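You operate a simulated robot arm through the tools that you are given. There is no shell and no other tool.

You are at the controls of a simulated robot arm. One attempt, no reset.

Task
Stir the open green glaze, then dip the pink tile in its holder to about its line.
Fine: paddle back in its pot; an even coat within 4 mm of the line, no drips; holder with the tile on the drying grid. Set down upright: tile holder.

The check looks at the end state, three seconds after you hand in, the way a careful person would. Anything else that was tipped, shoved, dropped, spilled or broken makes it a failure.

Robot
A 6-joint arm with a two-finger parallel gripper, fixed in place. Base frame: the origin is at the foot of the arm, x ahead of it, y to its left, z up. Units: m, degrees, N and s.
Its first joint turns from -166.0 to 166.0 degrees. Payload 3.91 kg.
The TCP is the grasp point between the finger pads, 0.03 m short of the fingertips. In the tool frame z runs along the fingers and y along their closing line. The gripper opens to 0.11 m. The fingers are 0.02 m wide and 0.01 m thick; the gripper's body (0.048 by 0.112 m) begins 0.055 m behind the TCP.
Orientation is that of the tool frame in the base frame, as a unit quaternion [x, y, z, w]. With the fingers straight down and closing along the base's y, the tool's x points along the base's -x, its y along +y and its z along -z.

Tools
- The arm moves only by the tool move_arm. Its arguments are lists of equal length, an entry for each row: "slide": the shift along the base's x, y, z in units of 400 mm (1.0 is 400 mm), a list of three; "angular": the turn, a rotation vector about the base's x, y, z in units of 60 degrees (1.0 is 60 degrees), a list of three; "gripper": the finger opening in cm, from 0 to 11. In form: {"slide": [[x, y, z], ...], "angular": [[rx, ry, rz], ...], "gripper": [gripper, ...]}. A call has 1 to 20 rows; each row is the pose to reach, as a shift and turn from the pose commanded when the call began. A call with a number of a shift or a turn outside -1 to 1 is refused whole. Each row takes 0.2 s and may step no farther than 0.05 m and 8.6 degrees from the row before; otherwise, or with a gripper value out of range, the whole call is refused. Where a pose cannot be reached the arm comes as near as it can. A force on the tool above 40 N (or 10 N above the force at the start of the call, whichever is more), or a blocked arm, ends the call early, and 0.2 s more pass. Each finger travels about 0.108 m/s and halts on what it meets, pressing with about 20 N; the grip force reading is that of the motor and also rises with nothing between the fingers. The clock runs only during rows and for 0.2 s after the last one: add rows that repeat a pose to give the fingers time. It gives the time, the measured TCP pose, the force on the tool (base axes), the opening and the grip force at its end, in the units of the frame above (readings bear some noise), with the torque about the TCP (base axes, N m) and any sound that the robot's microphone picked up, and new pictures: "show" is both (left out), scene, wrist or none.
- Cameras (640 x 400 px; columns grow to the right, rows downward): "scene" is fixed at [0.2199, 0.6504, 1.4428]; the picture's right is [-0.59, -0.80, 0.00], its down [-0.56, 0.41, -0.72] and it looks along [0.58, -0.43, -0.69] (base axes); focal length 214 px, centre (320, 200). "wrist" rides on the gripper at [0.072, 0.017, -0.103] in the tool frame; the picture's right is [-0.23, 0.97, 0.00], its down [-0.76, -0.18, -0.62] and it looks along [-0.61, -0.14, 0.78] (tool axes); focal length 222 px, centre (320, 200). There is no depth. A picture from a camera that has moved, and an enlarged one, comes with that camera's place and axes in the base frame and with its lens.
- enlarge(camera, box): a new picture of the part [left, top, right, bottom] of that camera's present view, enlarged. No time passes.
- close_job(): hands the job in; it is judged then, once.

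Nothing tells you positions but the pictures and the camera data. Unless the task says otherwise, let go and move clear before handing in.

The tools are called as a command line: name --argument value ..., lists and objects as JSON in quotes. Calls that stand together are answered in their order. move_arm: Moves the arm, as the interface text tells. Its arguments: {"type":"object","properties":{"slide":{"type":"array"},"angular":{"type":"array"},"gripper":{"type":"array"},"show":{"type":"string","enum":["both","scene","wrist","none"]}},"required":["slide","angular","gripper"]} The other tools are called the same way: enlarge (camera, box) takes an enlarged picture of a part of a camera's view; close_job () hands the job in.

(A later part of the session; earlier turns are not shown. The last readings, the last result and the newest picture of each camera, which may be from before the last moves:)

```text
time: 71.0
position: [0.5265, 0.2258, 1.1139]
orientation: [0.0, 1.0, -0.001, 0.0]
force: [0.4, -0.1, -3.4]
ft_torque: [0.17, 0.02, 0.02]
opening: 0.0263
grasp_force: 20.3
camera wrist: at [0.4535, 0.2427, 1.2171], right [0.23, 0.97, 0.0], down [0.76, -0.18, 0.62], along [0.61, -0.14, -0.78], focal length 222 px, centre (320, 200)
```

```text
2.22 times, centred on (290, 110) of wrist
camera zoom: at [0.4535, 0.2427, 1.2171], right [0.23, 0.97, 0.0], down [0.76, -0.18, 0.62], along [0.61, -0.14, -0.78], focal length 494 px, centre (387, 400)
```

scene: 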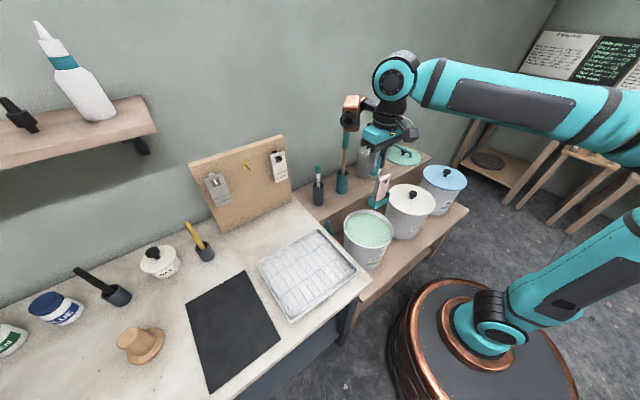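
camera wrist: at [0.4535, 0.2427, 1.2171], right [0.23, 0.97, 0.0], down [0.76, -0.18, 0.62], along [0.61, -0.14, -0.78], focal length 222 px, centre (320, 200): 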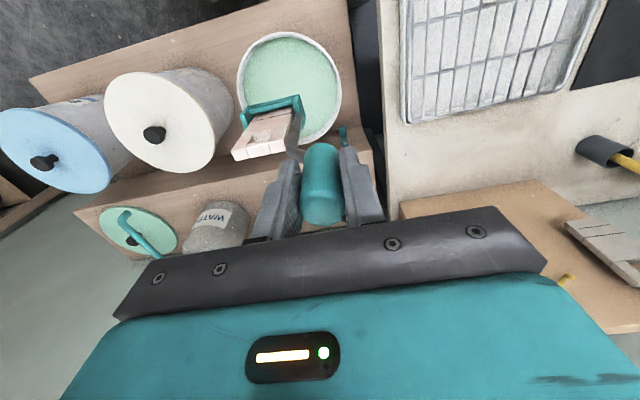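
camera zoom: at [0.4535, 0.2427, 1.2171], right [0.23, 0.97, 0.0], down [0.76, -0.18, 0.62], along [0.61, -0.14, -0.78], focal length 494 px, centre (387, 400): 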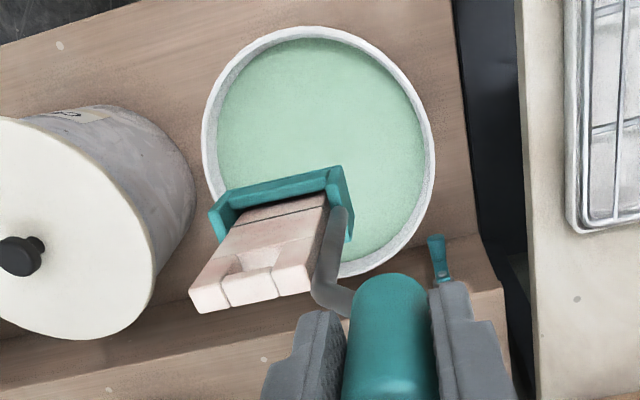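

The cradle is centred over the bucket opening with ample margin. Lower until the base is about 15 mm above the glaze to calibrate the level.

move_arm --slide '[[0, 0, -0.05], [0, 0, -0.12], [0, 0, -0.19], [0, 0, -0.26], [0, 0, -0.32], [0, 0, -0.37], [0, 0, -0.395], [0, 0, -0.395]]' --angular '[[0, 0, 0], [0, 0, 0], [0, 0, 0], [0, 0, 0], [0, 0, 0], [0, 0, 0], [0, 0, 0], [0, 0, 0]]' --gripper '[0, 0, 0, 0, 0, 0, 0, 0]' --show "both"

enlarge --camera "scene" --box '[330, 180, 410, 280]'

enlarge --camera "wrist" --box '[200, 0, 400, 180]'

```text
time: 72.8
position: [0.5262, 0.2263, 0.9559]
orientation: [0.0, 1.0, 0.0, 0.0]
force: [1.0, -0.1, -3.2]
ft_torque: [0.15, 0.04, -0.01]
opening: 0.0266
grasp_force: 19.8
camera wrist: at [0.4536, 0.2423, 1.0593], right [0.23, 0.97, 0.0], down [0.76, -0.18, 0.62], along [0.61, -0.14, -0.78], focal length 222 px, centre (320, 200)
```

scene: 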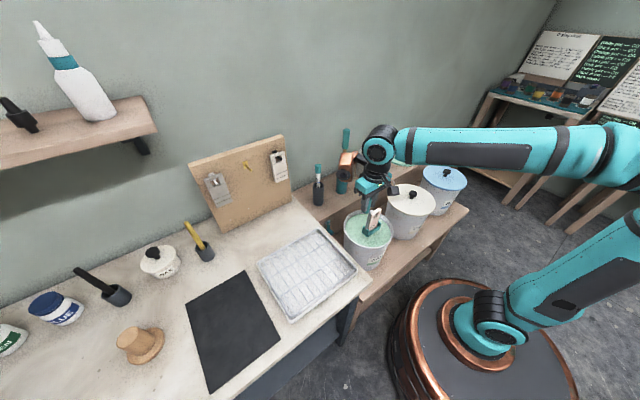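
wrist: 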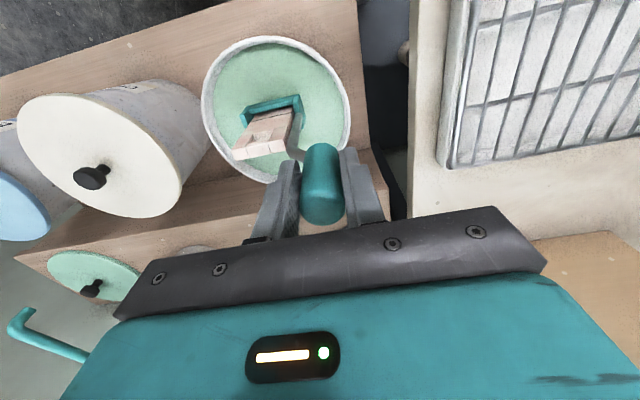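

```text
4.00 times, centred on (370, 230) of scene
camera zoom: at [0.2199, 0.6504, 1.4428], right [-0.59, -0.8, 0.0], down [-0.56, 0.41, -0.72], along [0.58, -0.43, -0.69], focal length 858 px, centre (120, 80)
```

zoom: 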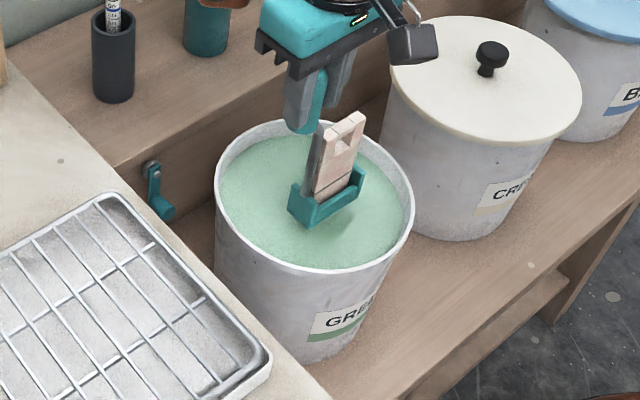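

```text
2.22 times, centred on (300, 90) of wrist
camera zoom: at [0.4536, 0.2423, 1.0593], right [0.23, 0.97, 0.0], down [0.76, -0.18, 0.62], along [0.61, -0.14, -0.78], focal length 494 px, centre (364, 444)
```

zoom: 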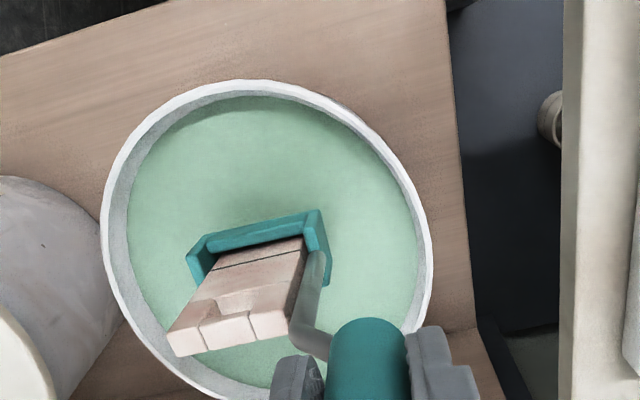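

The base hovers just over the surface with a contact shadow. A tight zoom will show the gap.

enlarge --camera "scene" --box '[350, 205, 394, 240]'

enlarge --camera "wrist" --box '[230, 80, 310, 140]'

```text
11.43 times, centred on (372, 222) of scene
camera zoom: at [0.2199, 0.6504, 1.4428], right [-0.59, -0.8, 0.0], down [-0.56, 0.41, -0.72], along [0.58, -0.43, -0.69], focal length 2451 px, centre (-274, -57)
```

zoom: 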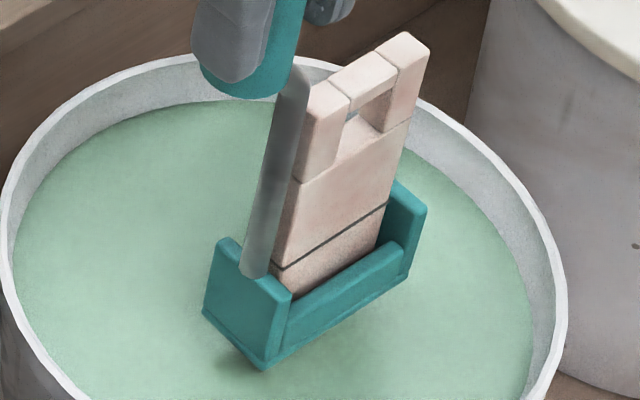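

```text
6.67 times, centred on (270, 110) of wrist
camera zoom: at [0.4536, 0.2423, 1.0593], right [0.23, 0.97, 0.0], down [0.76, -0.18, 0.62], along [0.61, -0.14, -0.78], focal length 1481 px, centre (653, 800)
```

zoom: 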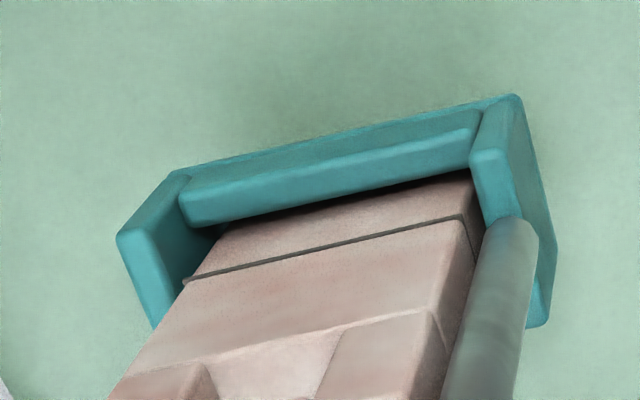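

I can see the tile face and line clearly. I'll lower in slow steps to about 8 mm short of the line, then check the waterline.

move_arm --slide '[[0, 0, -0.025], [0, 0, -0.05], [0, 0, -0.075], [0, 0, -0.1], [0, 0, -0.12]]' --angular '[[0, 0, 0], [0, 0, 0], [0, 0, 0], [0, 0, 0], [0, 0, 0]]' --gripper '[0, 0, 0, 0, 0]' --show "wrist"

enlarge --camera "scene" --box '[350, 208, 394, 243]'

enlarge --camera "wrist" --box '[230, 80, 310, 140]'

```text
time: 74.0
position: [0.5275, 0.2266, 0.908]
orientation: [0.0, 1.0, 0.0, 0.0]
force: [-0.1, -0.3, -3.4]
ft_torque: [0.17, 0.04, -0.01]
opening: 0.0266
grasp_force: 20.0
camera wrist: at [0.4535, 0.2428, 1.0119], right [0.23, 0.97, 0.0], down [0.76, -0.18, 0.62], along [0.61, -0.14, -0.78], focal length 222 px, centre (320, 200)
```

wrist: 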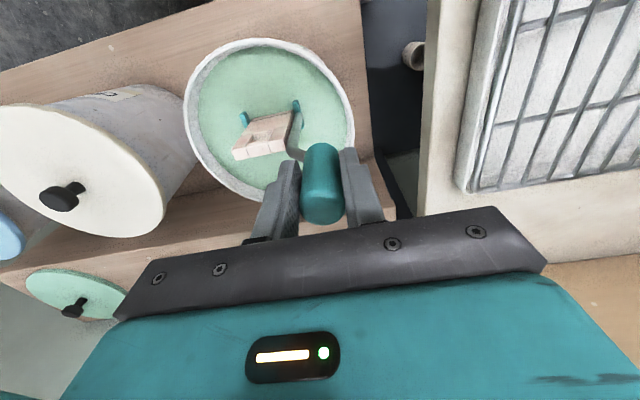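

```text
11.43 times, centred on (372, 226) of scene
camera zoom: at [0.2199, 0.6504, 1.4428], right [-0.59, -0.8, 0.0], down [-0.56, 0.41, -0.72], along [0.58, -0.43, -0.69], focal length 2451 px, centre (-274, -91)
```

zoom: 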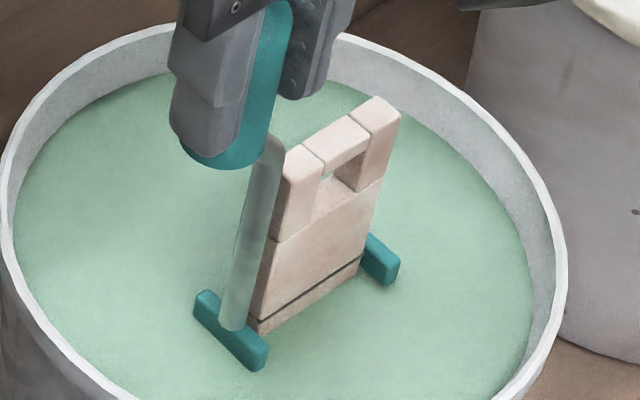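

```text
6.67 times, centred on (270, 110) of wrist
camera zoom: at [0.4535, 0.2428, 1.0119], right [0.23, 0.97, 0.0], down [0.76, -0.18, 0.62], along [0.61, -0.14, -0.78], focal length 1481 px, centre (653, 800)
```

zoom: 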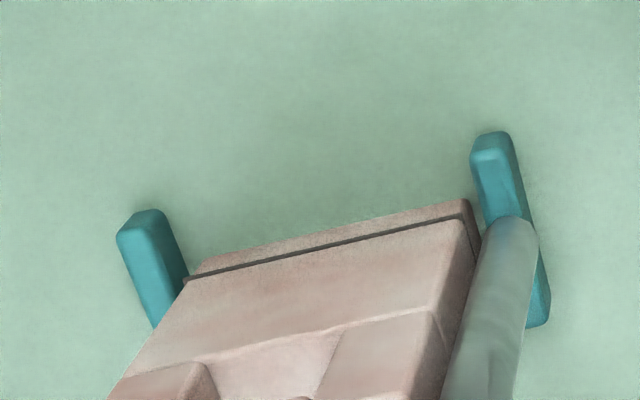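

About 6–8 mm of tile remains between the waterline and the line. One tighter zoom to measure it exactly.

enlarge --camera "scene" --box '[364, 228, 380, 240]'

enlarge --camera "wrist" --box '[250, 105, 294, 127]'

```text
16.00 times, centred on (372, 234) of scene
camera zoom: at [0.2199, 0.6504, 1.4428], right [-0.59, -0.8, 0.0], down [-0.56, 0.41, -0.72], along [0.58, -0.43, -0.69], focal length 3432 px, centre (-512, -344)
```

zoom: 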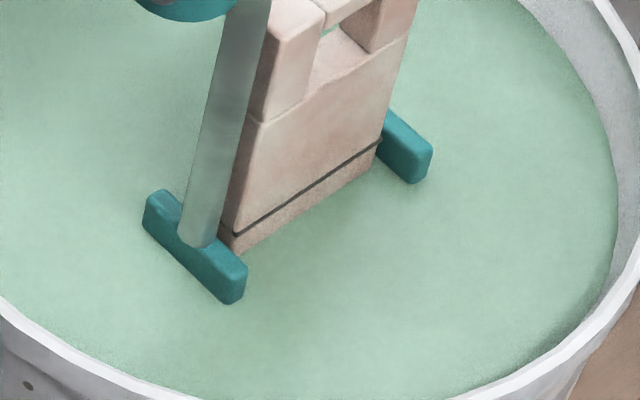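

```text
14.55 times, centred on (272, 116) of wrist
camera zoom: at [0.4535, 0.2428, 1.0119], right [0.23, 0.97, 0.0], down [0.76, -0.18, 0.62], along [0.61, -0.14, -0.78], focal length 3231 px, centre (1018, 1422)
```

zoom: 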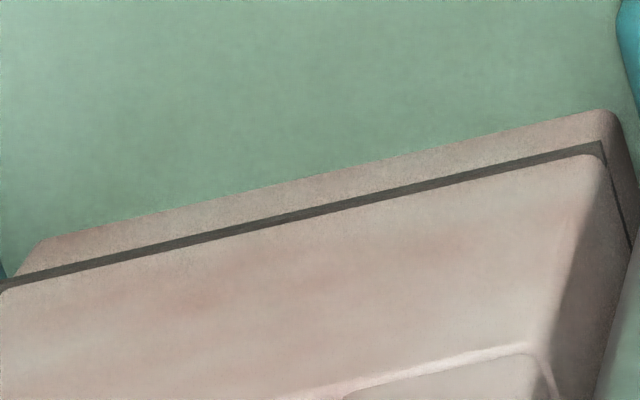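

Both cameras agree on about 8.3 mm left, and the tile is level to under 1 mm. Lower that amount, hold briefly and check.

move_arm --slide '[[0, 0, -0.011], [0, 0, -0.0205], [0, 0, -0.0205], [0, 0, -0.0205]]' --angular '[[0, 0, 0], [0, 0, 0], [0, 0, 0], [0, 0, 0]]' --gripper '[0, 0, 0, 0]' --show "wrist"

enlarge --camera "wrist" --box '[250, 105, 294, 127]'

enlarge --camera "scene" --box '[364, 228, 380, 240]'

```text
time: 75.0
position: [0.5247, 0.2261, 0.8992]
orientation: [0.001, 1.0, 0.0, 0.0]
force: [-0.2, 0.0, -3.4]
ft_torque: [0.18, 0.03, -0.01]
opening: 0.0265
grasp_force: 20.3
camera wrist: at [0.4533, 0.2425, 1.0036], right [0.23, 0.97, 0.0], down [0.76, -0.18, 0.62], along [0.61, -0.14, -0.78], focal length 222 px, centre (320, 200)
```

wrist: 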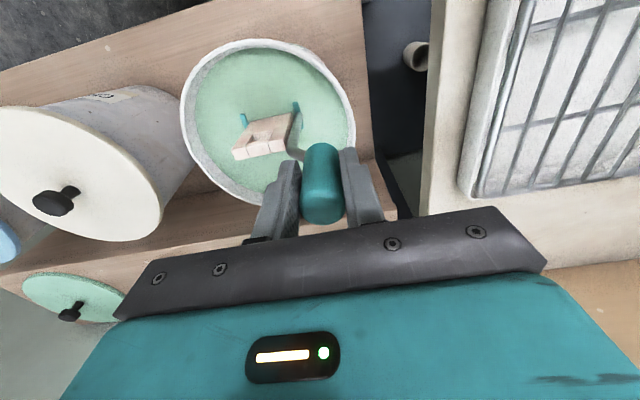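

```text
14.55 times, centred on (272, 116) of wrist
camera zoom: at [0.4533, 0.2425, 1.0036], right [0.23, 0.97, 0.0], down [0.76, -0.18, 0.62], along [0.61, -0.14, -0.78], focal length 3231 px, centre (1018, 1422)
```

zoom: 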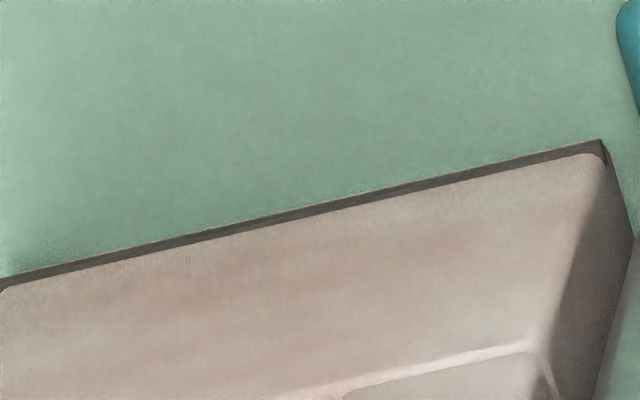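

```text
16.00 times, centred on (372, 234) of scene
camera zoom: at [0.2199, 0.6504, 1.4428], right [-0.59, -0.8, 0.0], down [-0.56, 0.41, -0.72], along [0.58, -0.43, -0.69], focal length 3432 px, centre (-512, -344)
```

zoom: 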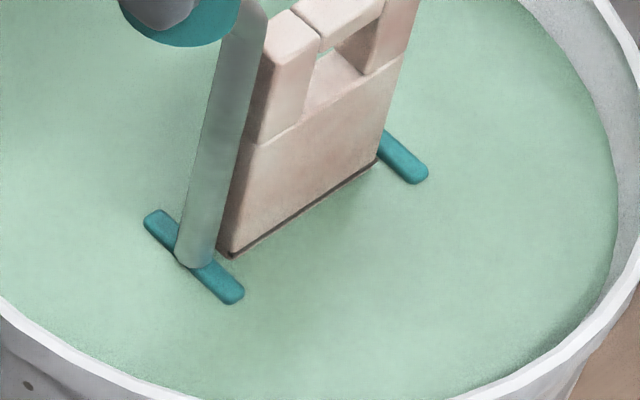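

The waterline sits right at the line's lower edge. I'll go 1.2 mm deeper to its middle and hold still for about two seconds.

move_arm --slide '[[0, 0, -0.003], [0, 0, -0.003], [0, 0, -0.003], [0, 0, -0.003], [0, 0, -0.003], [0, 0, -0.003], [0, 0, -0.003], [0, 0, -0.003]]' --angular '[[0, 0, 0], [0, 0, 0], [0, 0, 0], [0, 0, 0], [0, 0, 0], [0, 0, 0], [0, 0, 0], [0, 0, 0]]' --gripper '[0, 0, 0, 0, 0, 0, 0, 0]' --show "none"

enlarge --camera "wrist" --box '[250, 105, 294, 127]'

enlarge --camera "scene" --box '[364, 228, 380, 240]'

```text
time: 76.8
position: [0.5258, 0.2255, 0.8988]
orientation: [0.0, 1.0, -0.001, -0.001]
force: [0.6, -1.6, -2.3]
ft_torque: [-0.05, -0.03, 0.0]
opening: 0.0266
grasp_force: 19.9
```

```text
14.55 times, centred on (272, 116) of wrist
camera zoom: at [0.4535, 0.2427, 1.0025], right [0.23, 0.97, 0.0], down [0.76, -0.18, 0.62], along [0.61, -0.14, -0.78], focal length 3231 px, centre (1018, 1422)
```

zoom: 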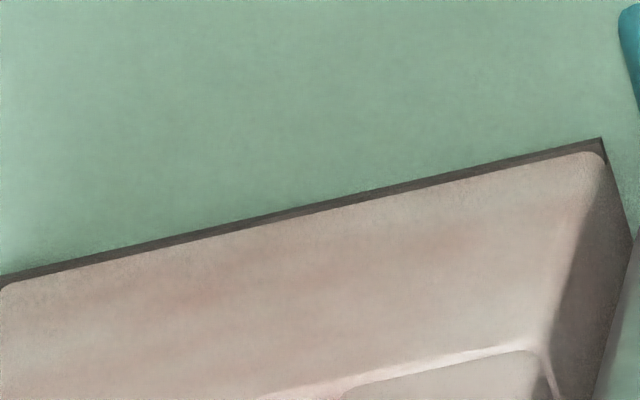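

```text
16.00 times, centred on (372, 234) of scene
camera zoom: at [0.2199, 0.6504, 1.4428], right [-0.59, -0.8, 0.0], down [-0.56, 0.41, -0.72], along [0.58, -0.43, -0.69], focal length 3432 px, centre (-512, -344)
```

zoom: 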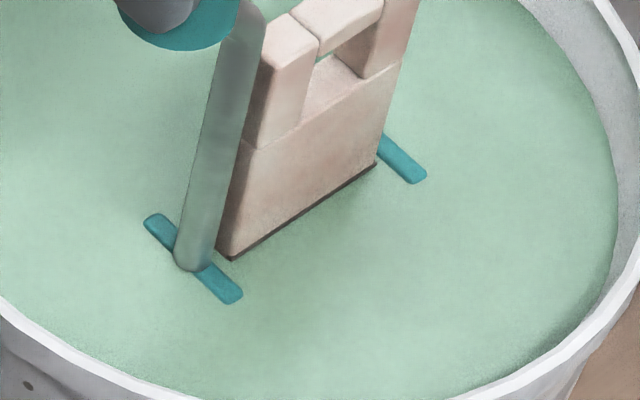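

The waterline is in the middle of the line and level. Withdraw slowly and straight up, then hold just above the glaze to drain.

move_arm --slide '[[0, 0, 0.0125], [0, 0, 0.025], [0, 0, 0.0375], [0, 0, 0.05], [0, 0, 0.0625], [0, 0, 0.075], [0, 0, 0.0875], [0, 0, 0.1], [0, 0, 0.1125], [0, 0, 0.125], [0, 0, 0.1375], [0, 0, 0.15], [0, 0, 0.16], [0, 0, 0.16], [0, 0, 0.16], [0, 0, 0.16], [0, 0, 0.16], [0, 0, 0.16], [0, 0, 0.16], [0, 0, 0.16]]' --angular '[[0, 0, 0], [0, 0, 0], [0, 0, 0], [0, 0, 0], [0, 0, 0], [0, 0, 0], [0, 0, 0], [0, 0, 0], [0, 0, 0], [0, 0, 0], [0, 0, 0], [0, 0, 0], [0, 0, 0], [0, 0, 0], [0, 0, 0], [0, 0, 0], [0, 0, 0], [0, 0, 0], [0, 0, 0], [0, 0, 0]]' --gripper '[0, 0, 0, 0, 0, 0, 0, 0, 0, 0, 0, 0, 0, 0, 0, 0, 0, 0, 0, 0]' --show "wrist"

enlarge --camera "scene" --box '[350, 205, 394, 240]'

enlarge --camera "wrist" --box '[230, 80, 310, 140]'

```text
time: 81.0
position: [0.5252, 0.2248, 0.962]
orientation: [-0.001, 1.0, 0.0, 0.0]
force: [-0.8, 0.6, -3.6]
ft_torque: [0.15, 0.02, 0.0]
opening: 0.0265
grasp_force: 19.6
camera wrist: at [0.4532, 0.2423, 1.0663], right [0.23, 0.97, 0.0], down [0.76, -0.18, 0.62], along [0.61, -0.14, -0.78], focal length 222 px, centre (320, 200)
```

wrist: 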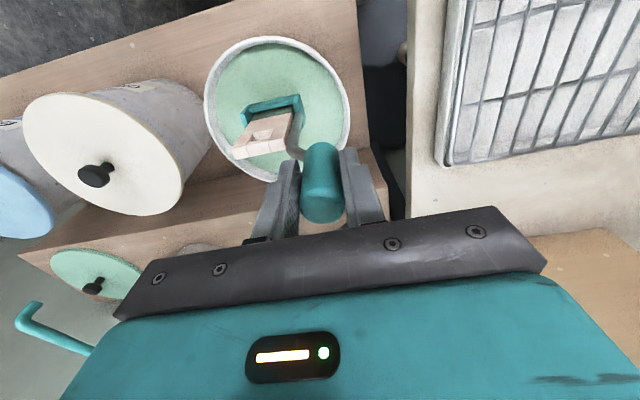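

```text
11.43 times, centred on (372, 222) of scene
camera zoom: at [0.2199, 0.6504, 1.4428], right [-0.59, -0.8, 0.0], down [-0.56, 0.41, -0.72], along [0.58, -0.43, -0.69], focal length 2451 px, centre (-274, -57)
```

zoom: 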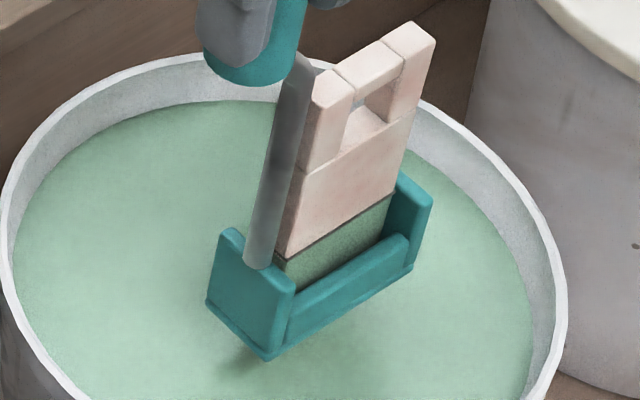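

```text
6.67 times, centred on (270, 110) of wrist
camera zoom: at [0.4532, 0.2423, 1.0663], right [0.23, 0.97, 0.0], down [0.76, -0.18, 0.62], along [0.61, -0.14, -0.78], focal length 1481 px, centre (653, 800)
```

zoom: 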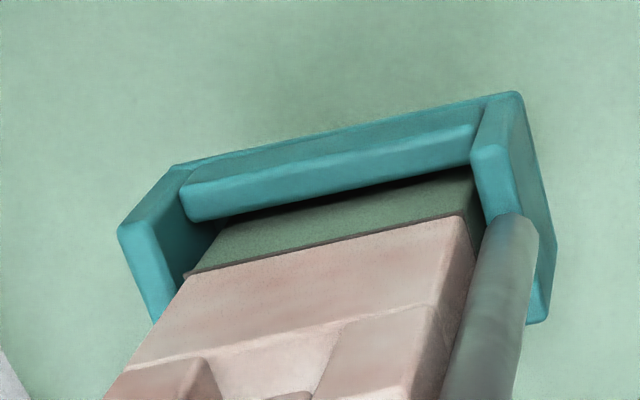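

A clean, even green coat reaches exactly the line. I'll keep holding over the bucket so that any drips fall back in.

move_arm --slide '[[0, 0, 0], [0, 0, 0], [0, 0, 0], [0, 0, 0], [0, 0, 0], [0, 0, 0], [0, 0, 0], [0, 0, 0], [0, 0, 0], [0, 0, 0], [0, 0, 0], [0, 0, 0], [0, 0, 0], [0, 0, 0], [0, 0, 0], [0, 0, 0], [0, 0, 0], [0, 0, 0], [0, 0, 0], [0, 0, 0]]' --angular '[[0, 0, 0], [0, 0, 0], [0, 0, 0], [0, 0, 0], [0, 0, 0], [0, 0, 0], [0, 0, 0], [0, 0, 0], [0, 0, 0], [0, 0, 0], [0, 0, 0], [0, 0, 0], [0, 0, 0], [0, 0, 0], [0, 0, 0], [0, 0, 0], [0, 0, 0], [0, 0, 0], [0, 0, 0], [0, 0, 0]]' --gripper '[0, 0, 0, 0, 0, 0, 0, 0, 0, 0, 0, 0, 0, 0, 0, 0, 0, 0, 0, 0]' --show "none"

move_arm --slide '[[0, 0, 0], [0, 0, 0], [0, 0, 0], [0, 0, 0], [0, 0, 0], [0, 0, 0], [0, 0, 0], [0, 0, 0], [0, 0, 0], [0, 0, 0], [0, 0, 0], [0, 0, 0], [0, 0, 0], [0, 0, 0], [0, 0, 0], [0, 0, 0], [0, 0, 0], [0, 0, 0], [0, 0, 0], [0, 0, 0]]' --angular '[[0, 0, 0], [0, 0, 0], [0, 0, 0], [0, 0, 0], [0, 0, 0], [0, 0, 0], [0, 0, 0], [0, 0, 0], [0, 0, 0], [0, 0, 0], [0, 0, 0], [0, 0, 0], [0, 0, 0], [0, 0, 0], [0, 0, 0], [0, 0, 0], [0, 0, 0], [0, 0, 0], [0, 0, 0], [0, 0, 0]]' --gripper '[0, 0, 0, 0, 0, 0, 0, 0, 0, 0, 0, 0, 0, 0, 0, 0, 0, 0, 0, 0]' --show "both"

enlarge --camera "scene" --box '[350, 205, 394, 240]'

enlarge --camera "scene" --box '[245, 220, 365, 330]'

```text
time: 85.2
position: [0.5262, 0.2244, 0.9626]
orientation: [0.0, 1.0, 0.001, 0.0]
force: [0.3, 0.6, -2.7]
ft_torque: [0.15, 0.04, -0.02]
opening: 0.0265
grasp_force: 20.4
```

```text
time: 89.4
position: [0.526, 0.2245, 0.9624]
orientation: [0.001, 1.0, 0.0, 0.0]
force: [0.1, 0.6, -3.7]
ft_torque: [0.29, 0.01, 0.01]
opening: 0.0265
grasp_force: 20.1
camera wrist: at [0.4532, 0.2423, 1.0663], right [0.23, 0.97, 0.0], down [0.76, -0.18, 0.62], along [0.61, -0.14, -0.78], focal length 222 px, centre (320, 200)
```

scene: 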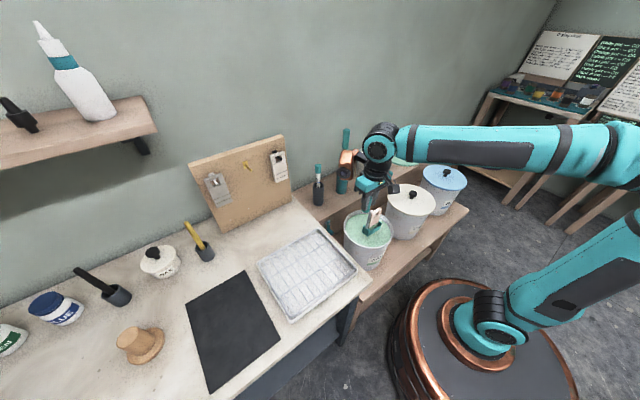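
wrist: 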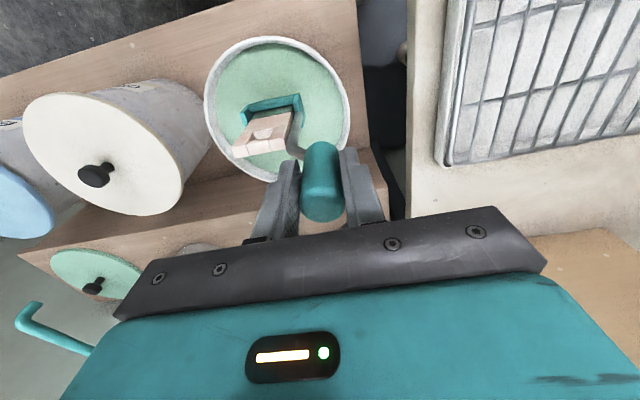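

```text
11.43 times, centred on (372, 222) of scene
camera zoom: at [0.2199, 0.6504, 1.4428], right [-0.59, -0.8, 0.0], down [-0.56, 0.41, -0.72], along [0.58, -0.43, -0.69], focal length 2451 px, centre (-274, -57)
```

zoom: 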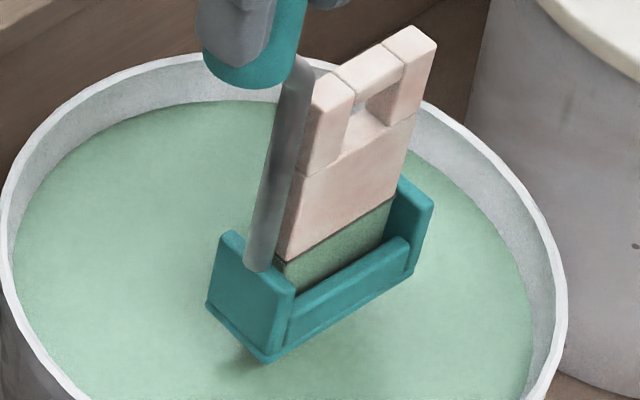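

```text
3.64 times, centred on (305, 275) of scene
camera zoom: at [0.2199, 0.6504, 1.4428], right [-0.59, -0.8, 0.0], down [-0.56, 0.41, -0.72], along [0.58, -0.43, -0.69], focal length 780 px, centre (374, -73)
```

zoom: 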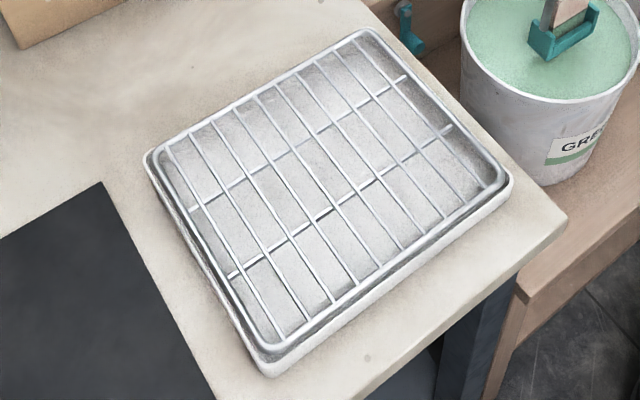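

No drips are visible. I'll double-check the grip hasn't slipped and look at the cradle's underside edge before moving.

enlarge --camera "wrist" --box '[230, 80, 310, 140]'

enlarge --camera "scene" --box '[362, 222, 386, 240]'

```text
6.67 times, centred on (270, 110) of wrist
camera zoom: at [0.4532, 0.2423, 1.0663], right [0.23, 0.97, 0.0], down [0.76, -0.18, 0.62], along [0.61, -0.14, -0.78], focal length 1481 px, centre (653, 800)
```

zoom: 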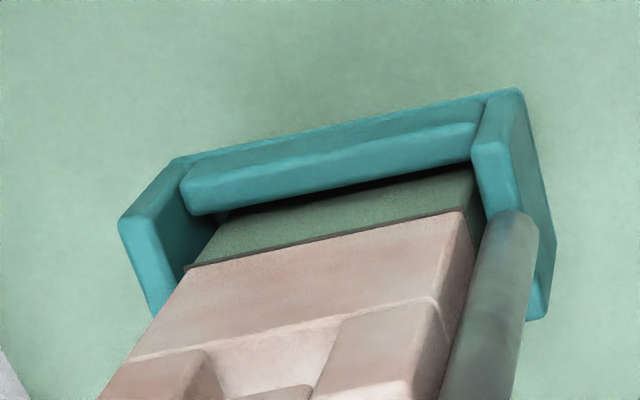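

```text
16.00 times, centred on (374, 231) of scene
camera zoom: at [0.2199, 0.6504, 1.4428], right [-0.59, -0.8, 0.0], down [-0.56, 0.41, -0.72], along [0.58, -0.43, -0.69], focal length 3432 px, centre (-544, -296)
```

zoom: 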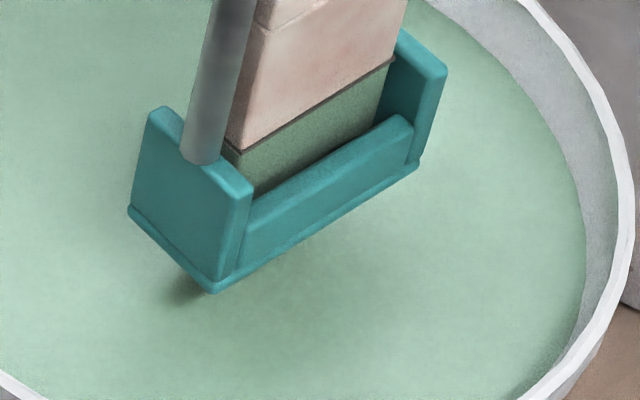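

The holder is creeping very slightly in the grip (a couple of mm), so I'll move on promptly: up and over to the drying grid, whose centre is about (0.52, 0.477).

move_arm --slide '[[0, 0, 0.06], [0, 0, 0.14], [0, 0.02, 0.22], [-0.003, 0.07, 0.28], [-0.008, 0.15, 0.293], [-0.013, 0.24, 0.293], [-0.018, 0.33, 0.293], [-0.023, 0.42, 0.293], [-0.028, 0.51, 0.293], [-0.032, 0.6, 0.293], [-0.036, 0.68, 0.293], [-0.038, 0.74, 0.293], [-0.03875, 0.7705, 0.293], [-0.03875, 0.7805, 0.293]]' --angular '[[0, 0, 0], [0, 0, 0], [0, 0, 0], [0, 0, 0], [0, 0, 0], [0, 0, 0], [0, 0, 0], [0, 0, 0], [0, 0, 0], [0, 0, 0], [0, 0, 0], [0, 0, 0], [0, 0, 0], [0, 0, 0]]' --gripper '[0, 0, 0, 0, 0, 0, 0, 0, 0, 0, 0, 0, 0, 0]' --show "both"

enlarge --camera "scene" --box '[240, 200, 370, 320]'

enlarge --camera "wrist" --box '[190, 20, 390, 180]'

```text
time: 92.4
position: [0.5102, 0.5369, 1.0797]
orientation: [-0.001, 1.0, 0.0, 0.0]
force: [0.5, 0.0, -3.3]
ft_torque: [0.24, 0.04, 0.0]
opening: 0.0267
grasp_force: 19.8
camera wrist: at [0.4376, 0.5549, 1.1835], right [0.23, 0.97, 0.0], down [0.76, -0.18, 0.62], along [0.61, -0.14, -0.78], focal length 222 px, centre (320, 200)
```

scene: 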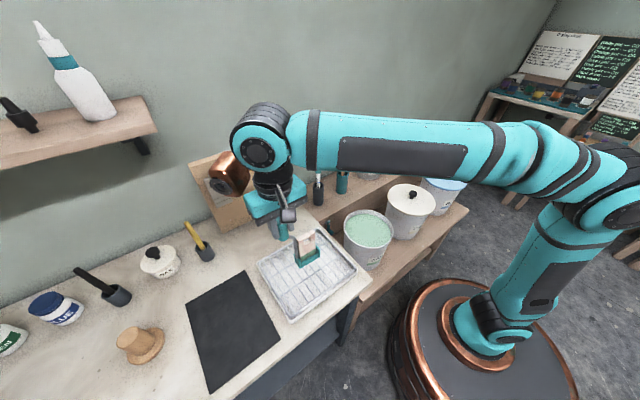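
wrist: 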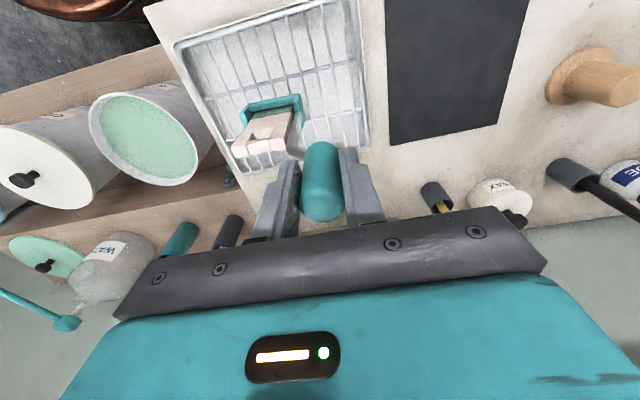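

```text
3.33 times, centred on (305, 260) of scene
camera zoom: at [0.2199, 0.6504, 1.4428], right [-0.59, -0.8, 0.0], down [-0.56, 0.41, -0.72], along [0.58, -0.43, -0.69], focal length 715 px, centre (370, 0)
```

zoom: 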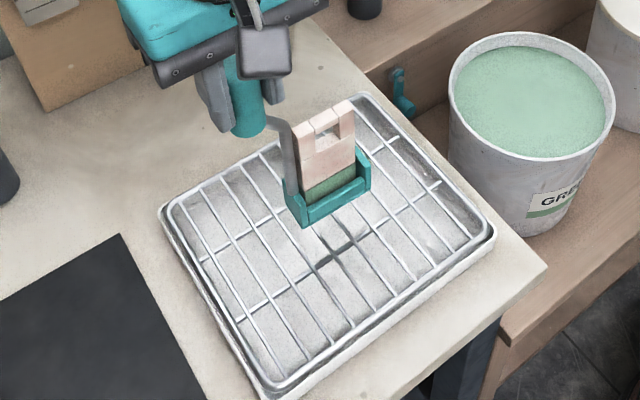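

```text
2.50 times, centred on (290, 100) of wrist
camera zoom: at [0.4376, 0.5549, 1.1835], right [0.23, 0.97, 0.0], down [0.76, -0.18, 0.62], along [0.61, -0.14, -0.78], focal length 555 px, centre (395, 450)
```

zoom: 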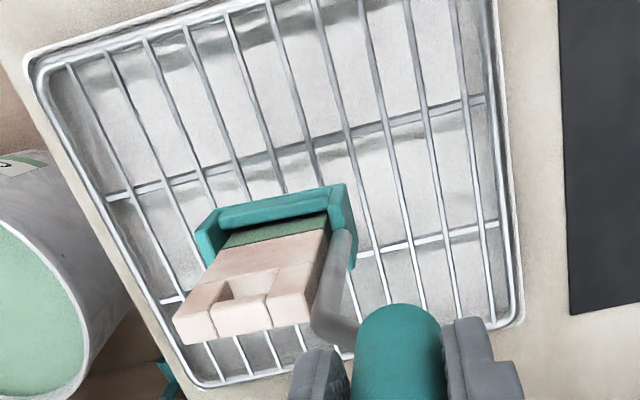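

The holder hangs over the middle of the grid. Lower it partway, then approach contact in small steps.

move_arm --slide '[[0, 0, -0.04], [0, 0, -0.07], [0, 0, -0.085], [0, 0, -0.085]]' --angular '[[0, 0, 0], [0, 0, 0], [0, 0, 0], [0, 0, 0]]' --gripper '[0, 0, 0, 0]' --show "none"

enlarge --camera "scene" --box '[275, 225, 335, 285]'

enlarge --camera "wrist" --box '[220, 70, 320, 150]'

```text
time: 93.4
position: [0.5111, 0.5376, 1.0466]
orientation: [0.0, 1.0, 0.001, 0.0]
force: [1.0, -0.1, -3.8]
ft_torque: [0.18, 0.04, 0.02]
opening: 0.0267
grasp_force: 20.1
```

```text
6.67 times, centred on (305, 255) of scene
camera zoom: at [0.2199, 0.6504, 1.4428], right [-0.59, -0.8, 0.0], down [-0.56, 0.41, -0.72], along [0.58, -0.43, -0.69], focal length 1430 px, centre (420, -167)
```

zoom: 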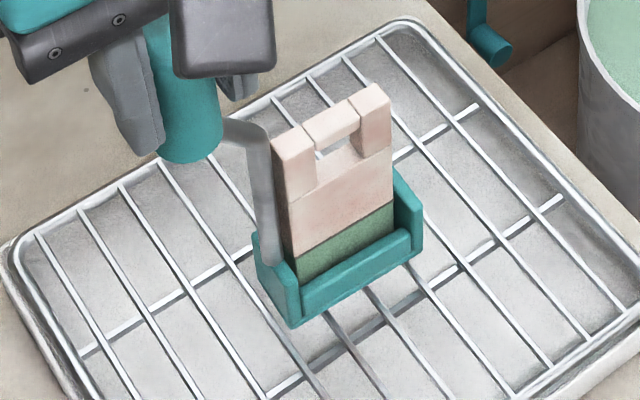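

```text
5.00 times, centred on (270, 110) of wrist
camera zoom: at [0.4377, 0.5543, 1.1498], right [0.23, 0.97, 0.0], down [0.76, -0.18, 0.62], along [0.61, -0.14, -0.78], focal length 1111 px, centre (570, 650)
```

zoom: 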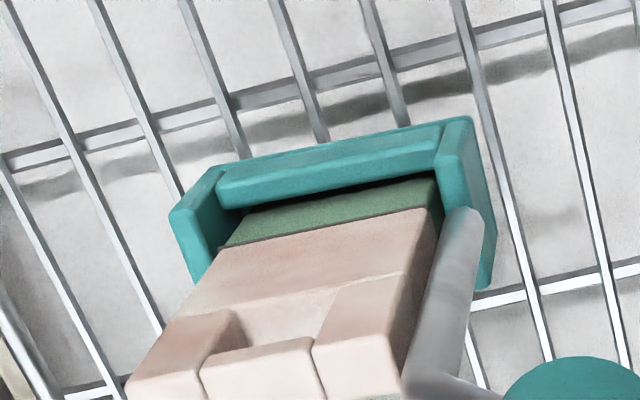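

The cradle is hovering around 15 mm above the wires and fits between the two cross-wires. Lower by small increments, watching the force.

move_arm --slide '[[0, 0, -0.006], [0, 0, -0.012], [0, 0, -0.018], [0, 0, -0.024]]' --angular '[[0, 0, 0], [0, 0, 0], [0, 0, 0], [0, 0, 0]]' --gripper '[0, 0, 0, 0]' --show "none"

enlarge --camera "scene" --box '[285, 235, 329, 275]'

enlarge --camera "wrist" --box '[220, 70, 320, 150]'

```text
time: 94.4
position: [0.5108, 0.5377, 1.0378]
orientation: [-0.001, 1.0, 0.001, 0.001]
force: [1.2, 3.4, 15.6]
ft_torque: [-0.32, -0.14, 0.04]
opening: 0.027
grasp_force: 20.0
```

```text
10.00 times, centred on (307, 255) of scene
camera zoom: at [0.2199, 0.6504, 1.4428], right [-0.59, -0.8, 0.0], down [-0.56, 0.41, -0.72], along [0.58, -0.43, -0.69], focal length 2145 px, centre (450, -350)
```

zoom: 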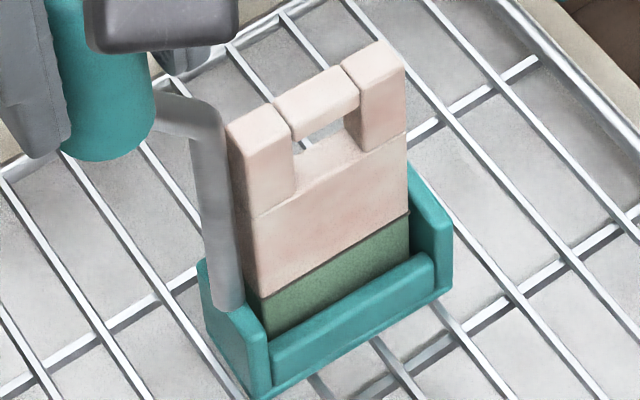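

```text
5.00 times, centred on (270, 110) of wrist
camera zoom: at [0.4369, 0.5548, 1.1412], right [0.23, 0.97, 0.0], down [0.76, -0.18, 0.62], along [0.61, -0.14, -0.78], focal length 1111 px, centre (570, 650)
```

zoom: 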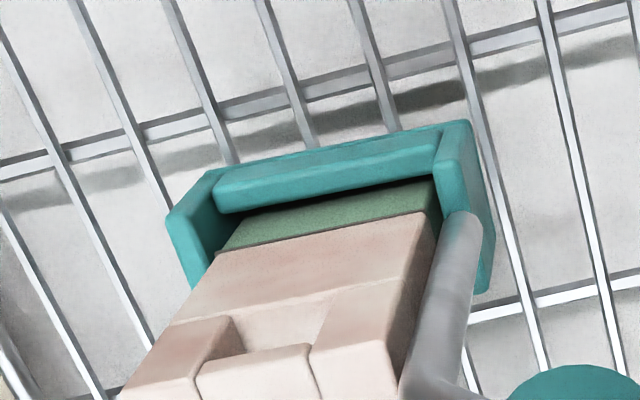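

Contact made (about 19 N). Ease off about 1.2 mm to relieve the pressure before releasing.

move_arm --slide '[[0, 0, 0.003], [0, 0, 0.003]]' --angular '[[0, 0, 0], [0, 0, 0]]' --gripper '[0, 0]' --show "none"

enlarge --camera "scene" --box '[285, 235, 329, 275]'

```text
time: 95.0
position: [0.5093, 0.539, 1.0372]
orientation: [-0.001, 1.0, 0.0, 0.0]
force: [-1.0, 3.0, 6.8]
ft_torque: [0.38, 0.0, 0.05]
opening: 0.0265
grasp_force: 19.9
```

```text
10.00 times, centred on (307, 255) of scene
camera zoom: at [0.2199, 0.6504, 1.4428], right [-0.59, -0.8, 0.0], down [-0.56, 0.41, -0.72], along [0.58, -0.43, -0.69], focal length 2145 px, centre (450, -350)
```

zoom: 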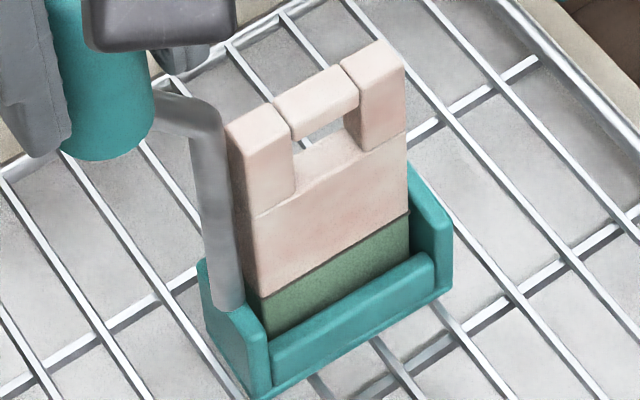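

About 10 N still presses down, so I'll ease off a little more.

move_arm --slide '[[0, 0, 0.0015], [0, 0, 0.0015]]' --angular '[[0, 0, 0], [0, 0, 0]]' --gripper '[0, 0]' --show "none"

```text
time: 95.6
position: [0.5117, 0.5375, 1.038]
orientation: [0.0, 1.0, -0.001, 0.0]
force: [0.0, 0.7, -3.1]
ft_torque: [0.19, -0.03, -0.05]
opening: 0.0265
grasp_force: 20.3
```

Now the weight is just back on the gripper, with the base barely touching. Nudge down a fraction and open the fingers slowly.

move_arm --slide '[[0, 0, -0.0009], [0, 0, -0.0009], [0, 0, -0.0009], [0, 0, -0.0009], [0, 0, -0.0009], [0, 0, -0.0009], [0, 0, -0.0009]]' --angular '[[0, 0, 0], [0, 0, 0], [0, 0, 0], [0, 0, 0], [0, 0, 0], [0, 0, 0], [0, 0, 0]]' --gripper '[0, 2.7, 2.9, 3.2, 4, 6, 8]' --show "both"

enlarge --camera "scene" --box '[275, 225, 335, 285]'

enlarge --camera "wrist" --box '[200, 60, 440, 240]'

```text
time: 97.2
position: [0.51, 0.5383, 1.0382]
orientation: [0.0, 1.0, 0.0, 0.0]
force: [-0.6, 0.0, 0.2]
ft_torque: [-0.01, -0.01, 0.01]
opening: 0.0801
grasp_force: 0.0
camera wrist: at [0.4378, 0.5549, 1.1415], right [0.23, 0.97, 0.0], down [0.76, -0.18, 0.62], along [0.61, -0.14, -0.78], focal length 222 px, centre (320, 200)
```

scene: 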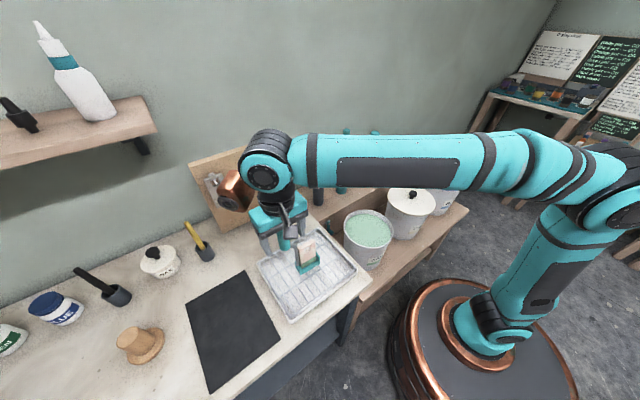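
wrist: 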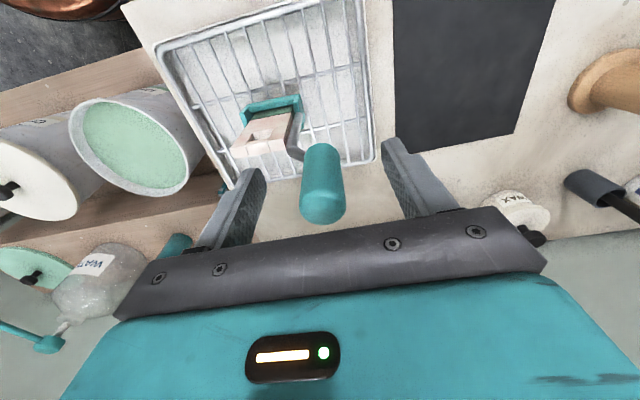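

```text
6.67 times, centred on (305, 255) of scene
camera zoom: at [0.2199, 0.6504, 1.4428], right [-0.59, -0.8, 0.0], down [-0.56, 0.41, -0.72], along [0.58, -0.43, -0.69], focal length 1430 px, centre (420, -167)
```

zoom: 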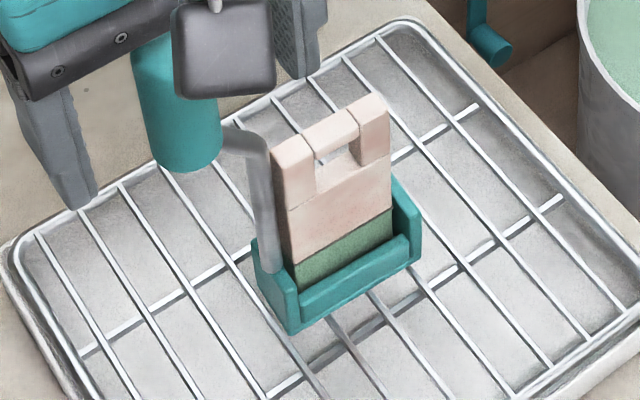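

```text
2.22 times, centred on (320, 150) of wrist
camera zoom: at [0.4378, 0.5549, 1.1415], right [0.23, 0.97, 0.0], down [0.76, -0.18, 0.62], along [0.61, -0.14, -0.78], focal length 494 px, centre (320, 311)
```

zoom: 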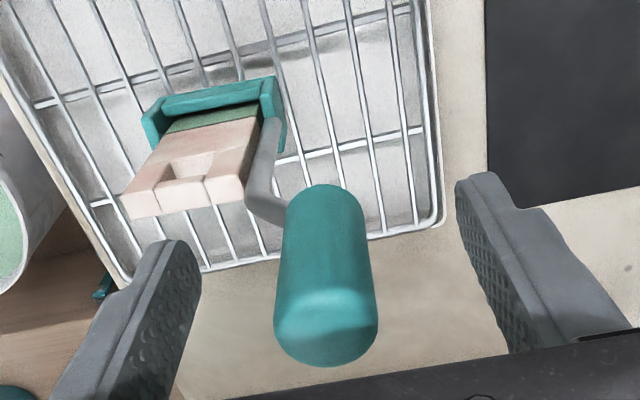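

The holder stands on the grid on its own. Rise straight up and back away.

move_arm --slide '[[0, 0, 0.03], [0, 0, 0.08], [0, 0, 0.16], [0, 0, 0.25], [0, 0, 0.34], [0, -0.05, 0.4], [0, -0.13, 0.44], [0, -0.22, 0.44], [0, -0.31, 0.44], [0, -0.4, 0.44], [0, -0.49, 0.44], [0, -0.58, 0.44]]' --angular '[[0, 0, 0], [0, 0, 0], [0, 0, 0], [0, 0, 0], [0, 0, 0], [0, 0, 0], [0, 0, 0], [0, 0, 0], [0, 0, 0], [0, 0, 0], [0, 0, 0], [0, 0, 0]]' --gripper '[8, 8, 8, 8, 8, 8, 8, 8, 8, 8, 8, 8]' --show "both"

enlarge --camera "scene" --box '[265, 215, 345, 295]'

enlarge --camera "scene" --box '[280, 110, 480, 280]'

```text
time: 99.8
position: [0.5107, 0.3054, 1.2139]
orientation: [0.0, 1.0, -0.001, -0.001]
force: [-0.7, 0.2, -1.0]
ft_torque: [0.0, 0.01, 0.02]
opening: 0.08
grasp_force: 0.0
camera wrist: at [0.439, 0.3221, 1.3173], right [0.23, 0.97, 0.0], down [0.76, -0.18, 0.62], along [0.61, -0.14, -0.78], focal length 222 px, centre (320, 200)
```

scene: 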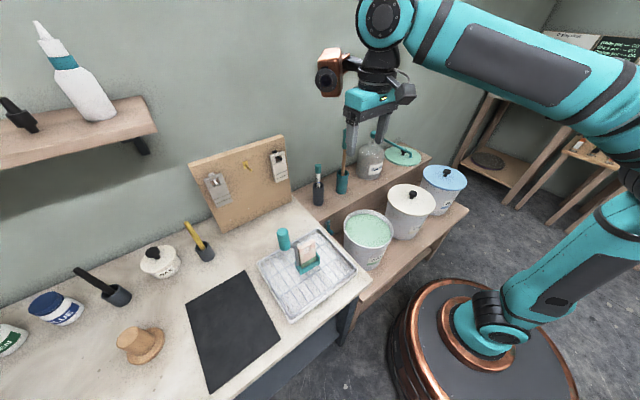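
wrist: 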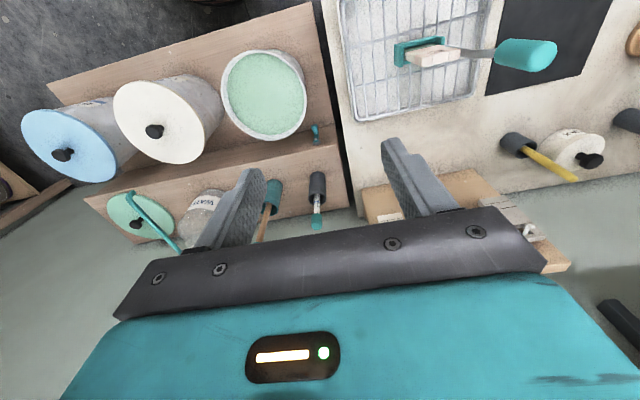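

```text
5.00 times, centred on (305, 255) of scene
camera zoom: at [0.2199, 0.6504, 1.4428], right [-0.59, -0.8, 0.0], down [-0.56, 0.41, -0.72], along [0.58, -0.43, -0.69], focal length 1072 px, centre (395, -75)
```

zoom: 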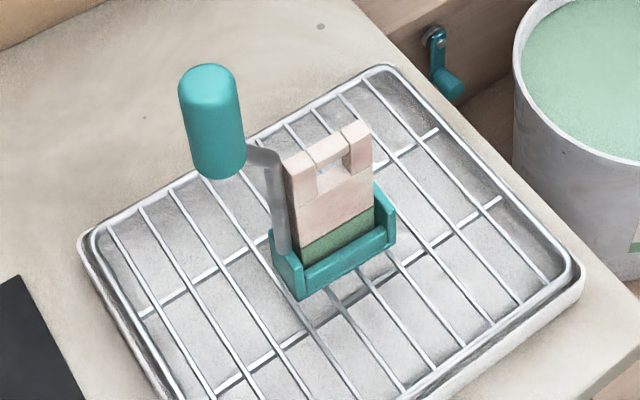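

```text
2.35 times, centred on (380, 195) of scene
camera zoom: at [0.2199, 0.6504, 1.4428], right [-0.59, -0.8, 0.0], down [-0.56, 0.41, -0.72], along [0.58, -0.43, -0.69], focal length 505 px, centre (179, 212)
```

zoom: 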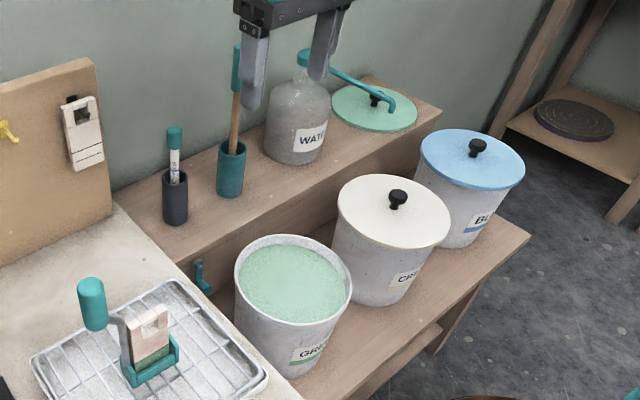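

Holder, paddle, bucket and surroundings all look in order. A final close check on the coat, the base of the holder, and the path between bucket and grid.

enlarge --camera "scene" --box '[294, 238, 322, 262]'

enlarge --camera "wrist" --box '[330, 0, 490, 130]'

enlarge --camera "scene" --box '[310, 200, 400, 300]'

```text
16.00 times, centred on (308, 250) of scene
camera zoom: at [0.2199, 0.6504, 1.4428], right [-0.59, -0.8, 0.0], down [-0.56, 0.41, -0.72], along [0.58, -0.43, -0.69], focal length 3432 px, centre (512, -600)
```

zoom: 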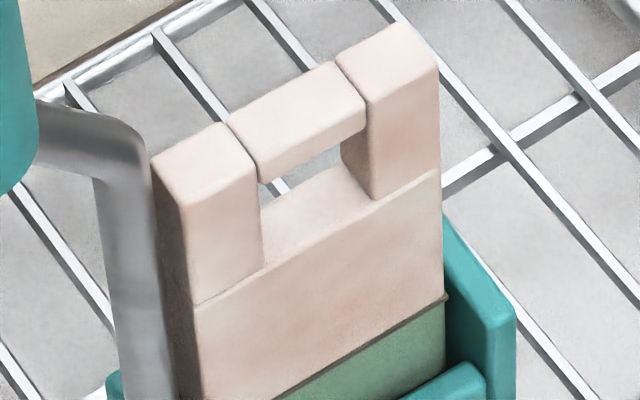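

```text
3.08 times, centred on (410, 65) of wrist
camera zoom: at [0.439, 0.3221, 1.3173], right [0.23, 0.97, 0.0], down [0.76, -0.18, 0.62], along [0.61, -0.14, -0.78], focal length 684 px, centre (43, 615)
```

zoom: 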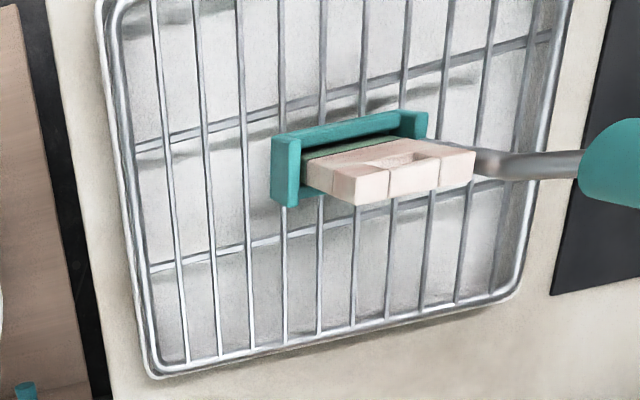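

```text
4.00 times, centred on (355, 250) of scene
camera zoom: at [0.2199, 0.6504, 1.4428], right [-0.59, -0.8, 0.0], down [-0.56, 0.41, -0.72], along [0.58, -0.43, -0.69], focal length 858 px, centre (180, 0)
```

zoom: 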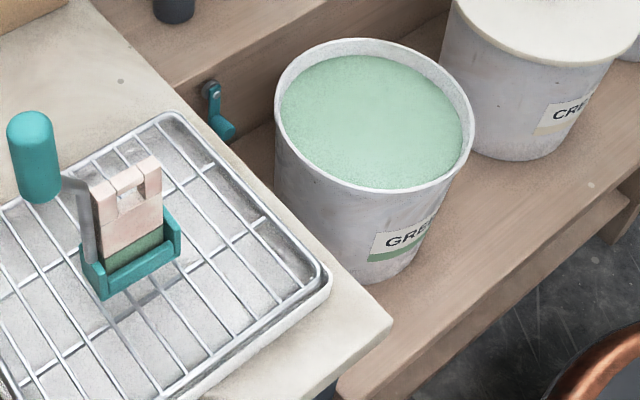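

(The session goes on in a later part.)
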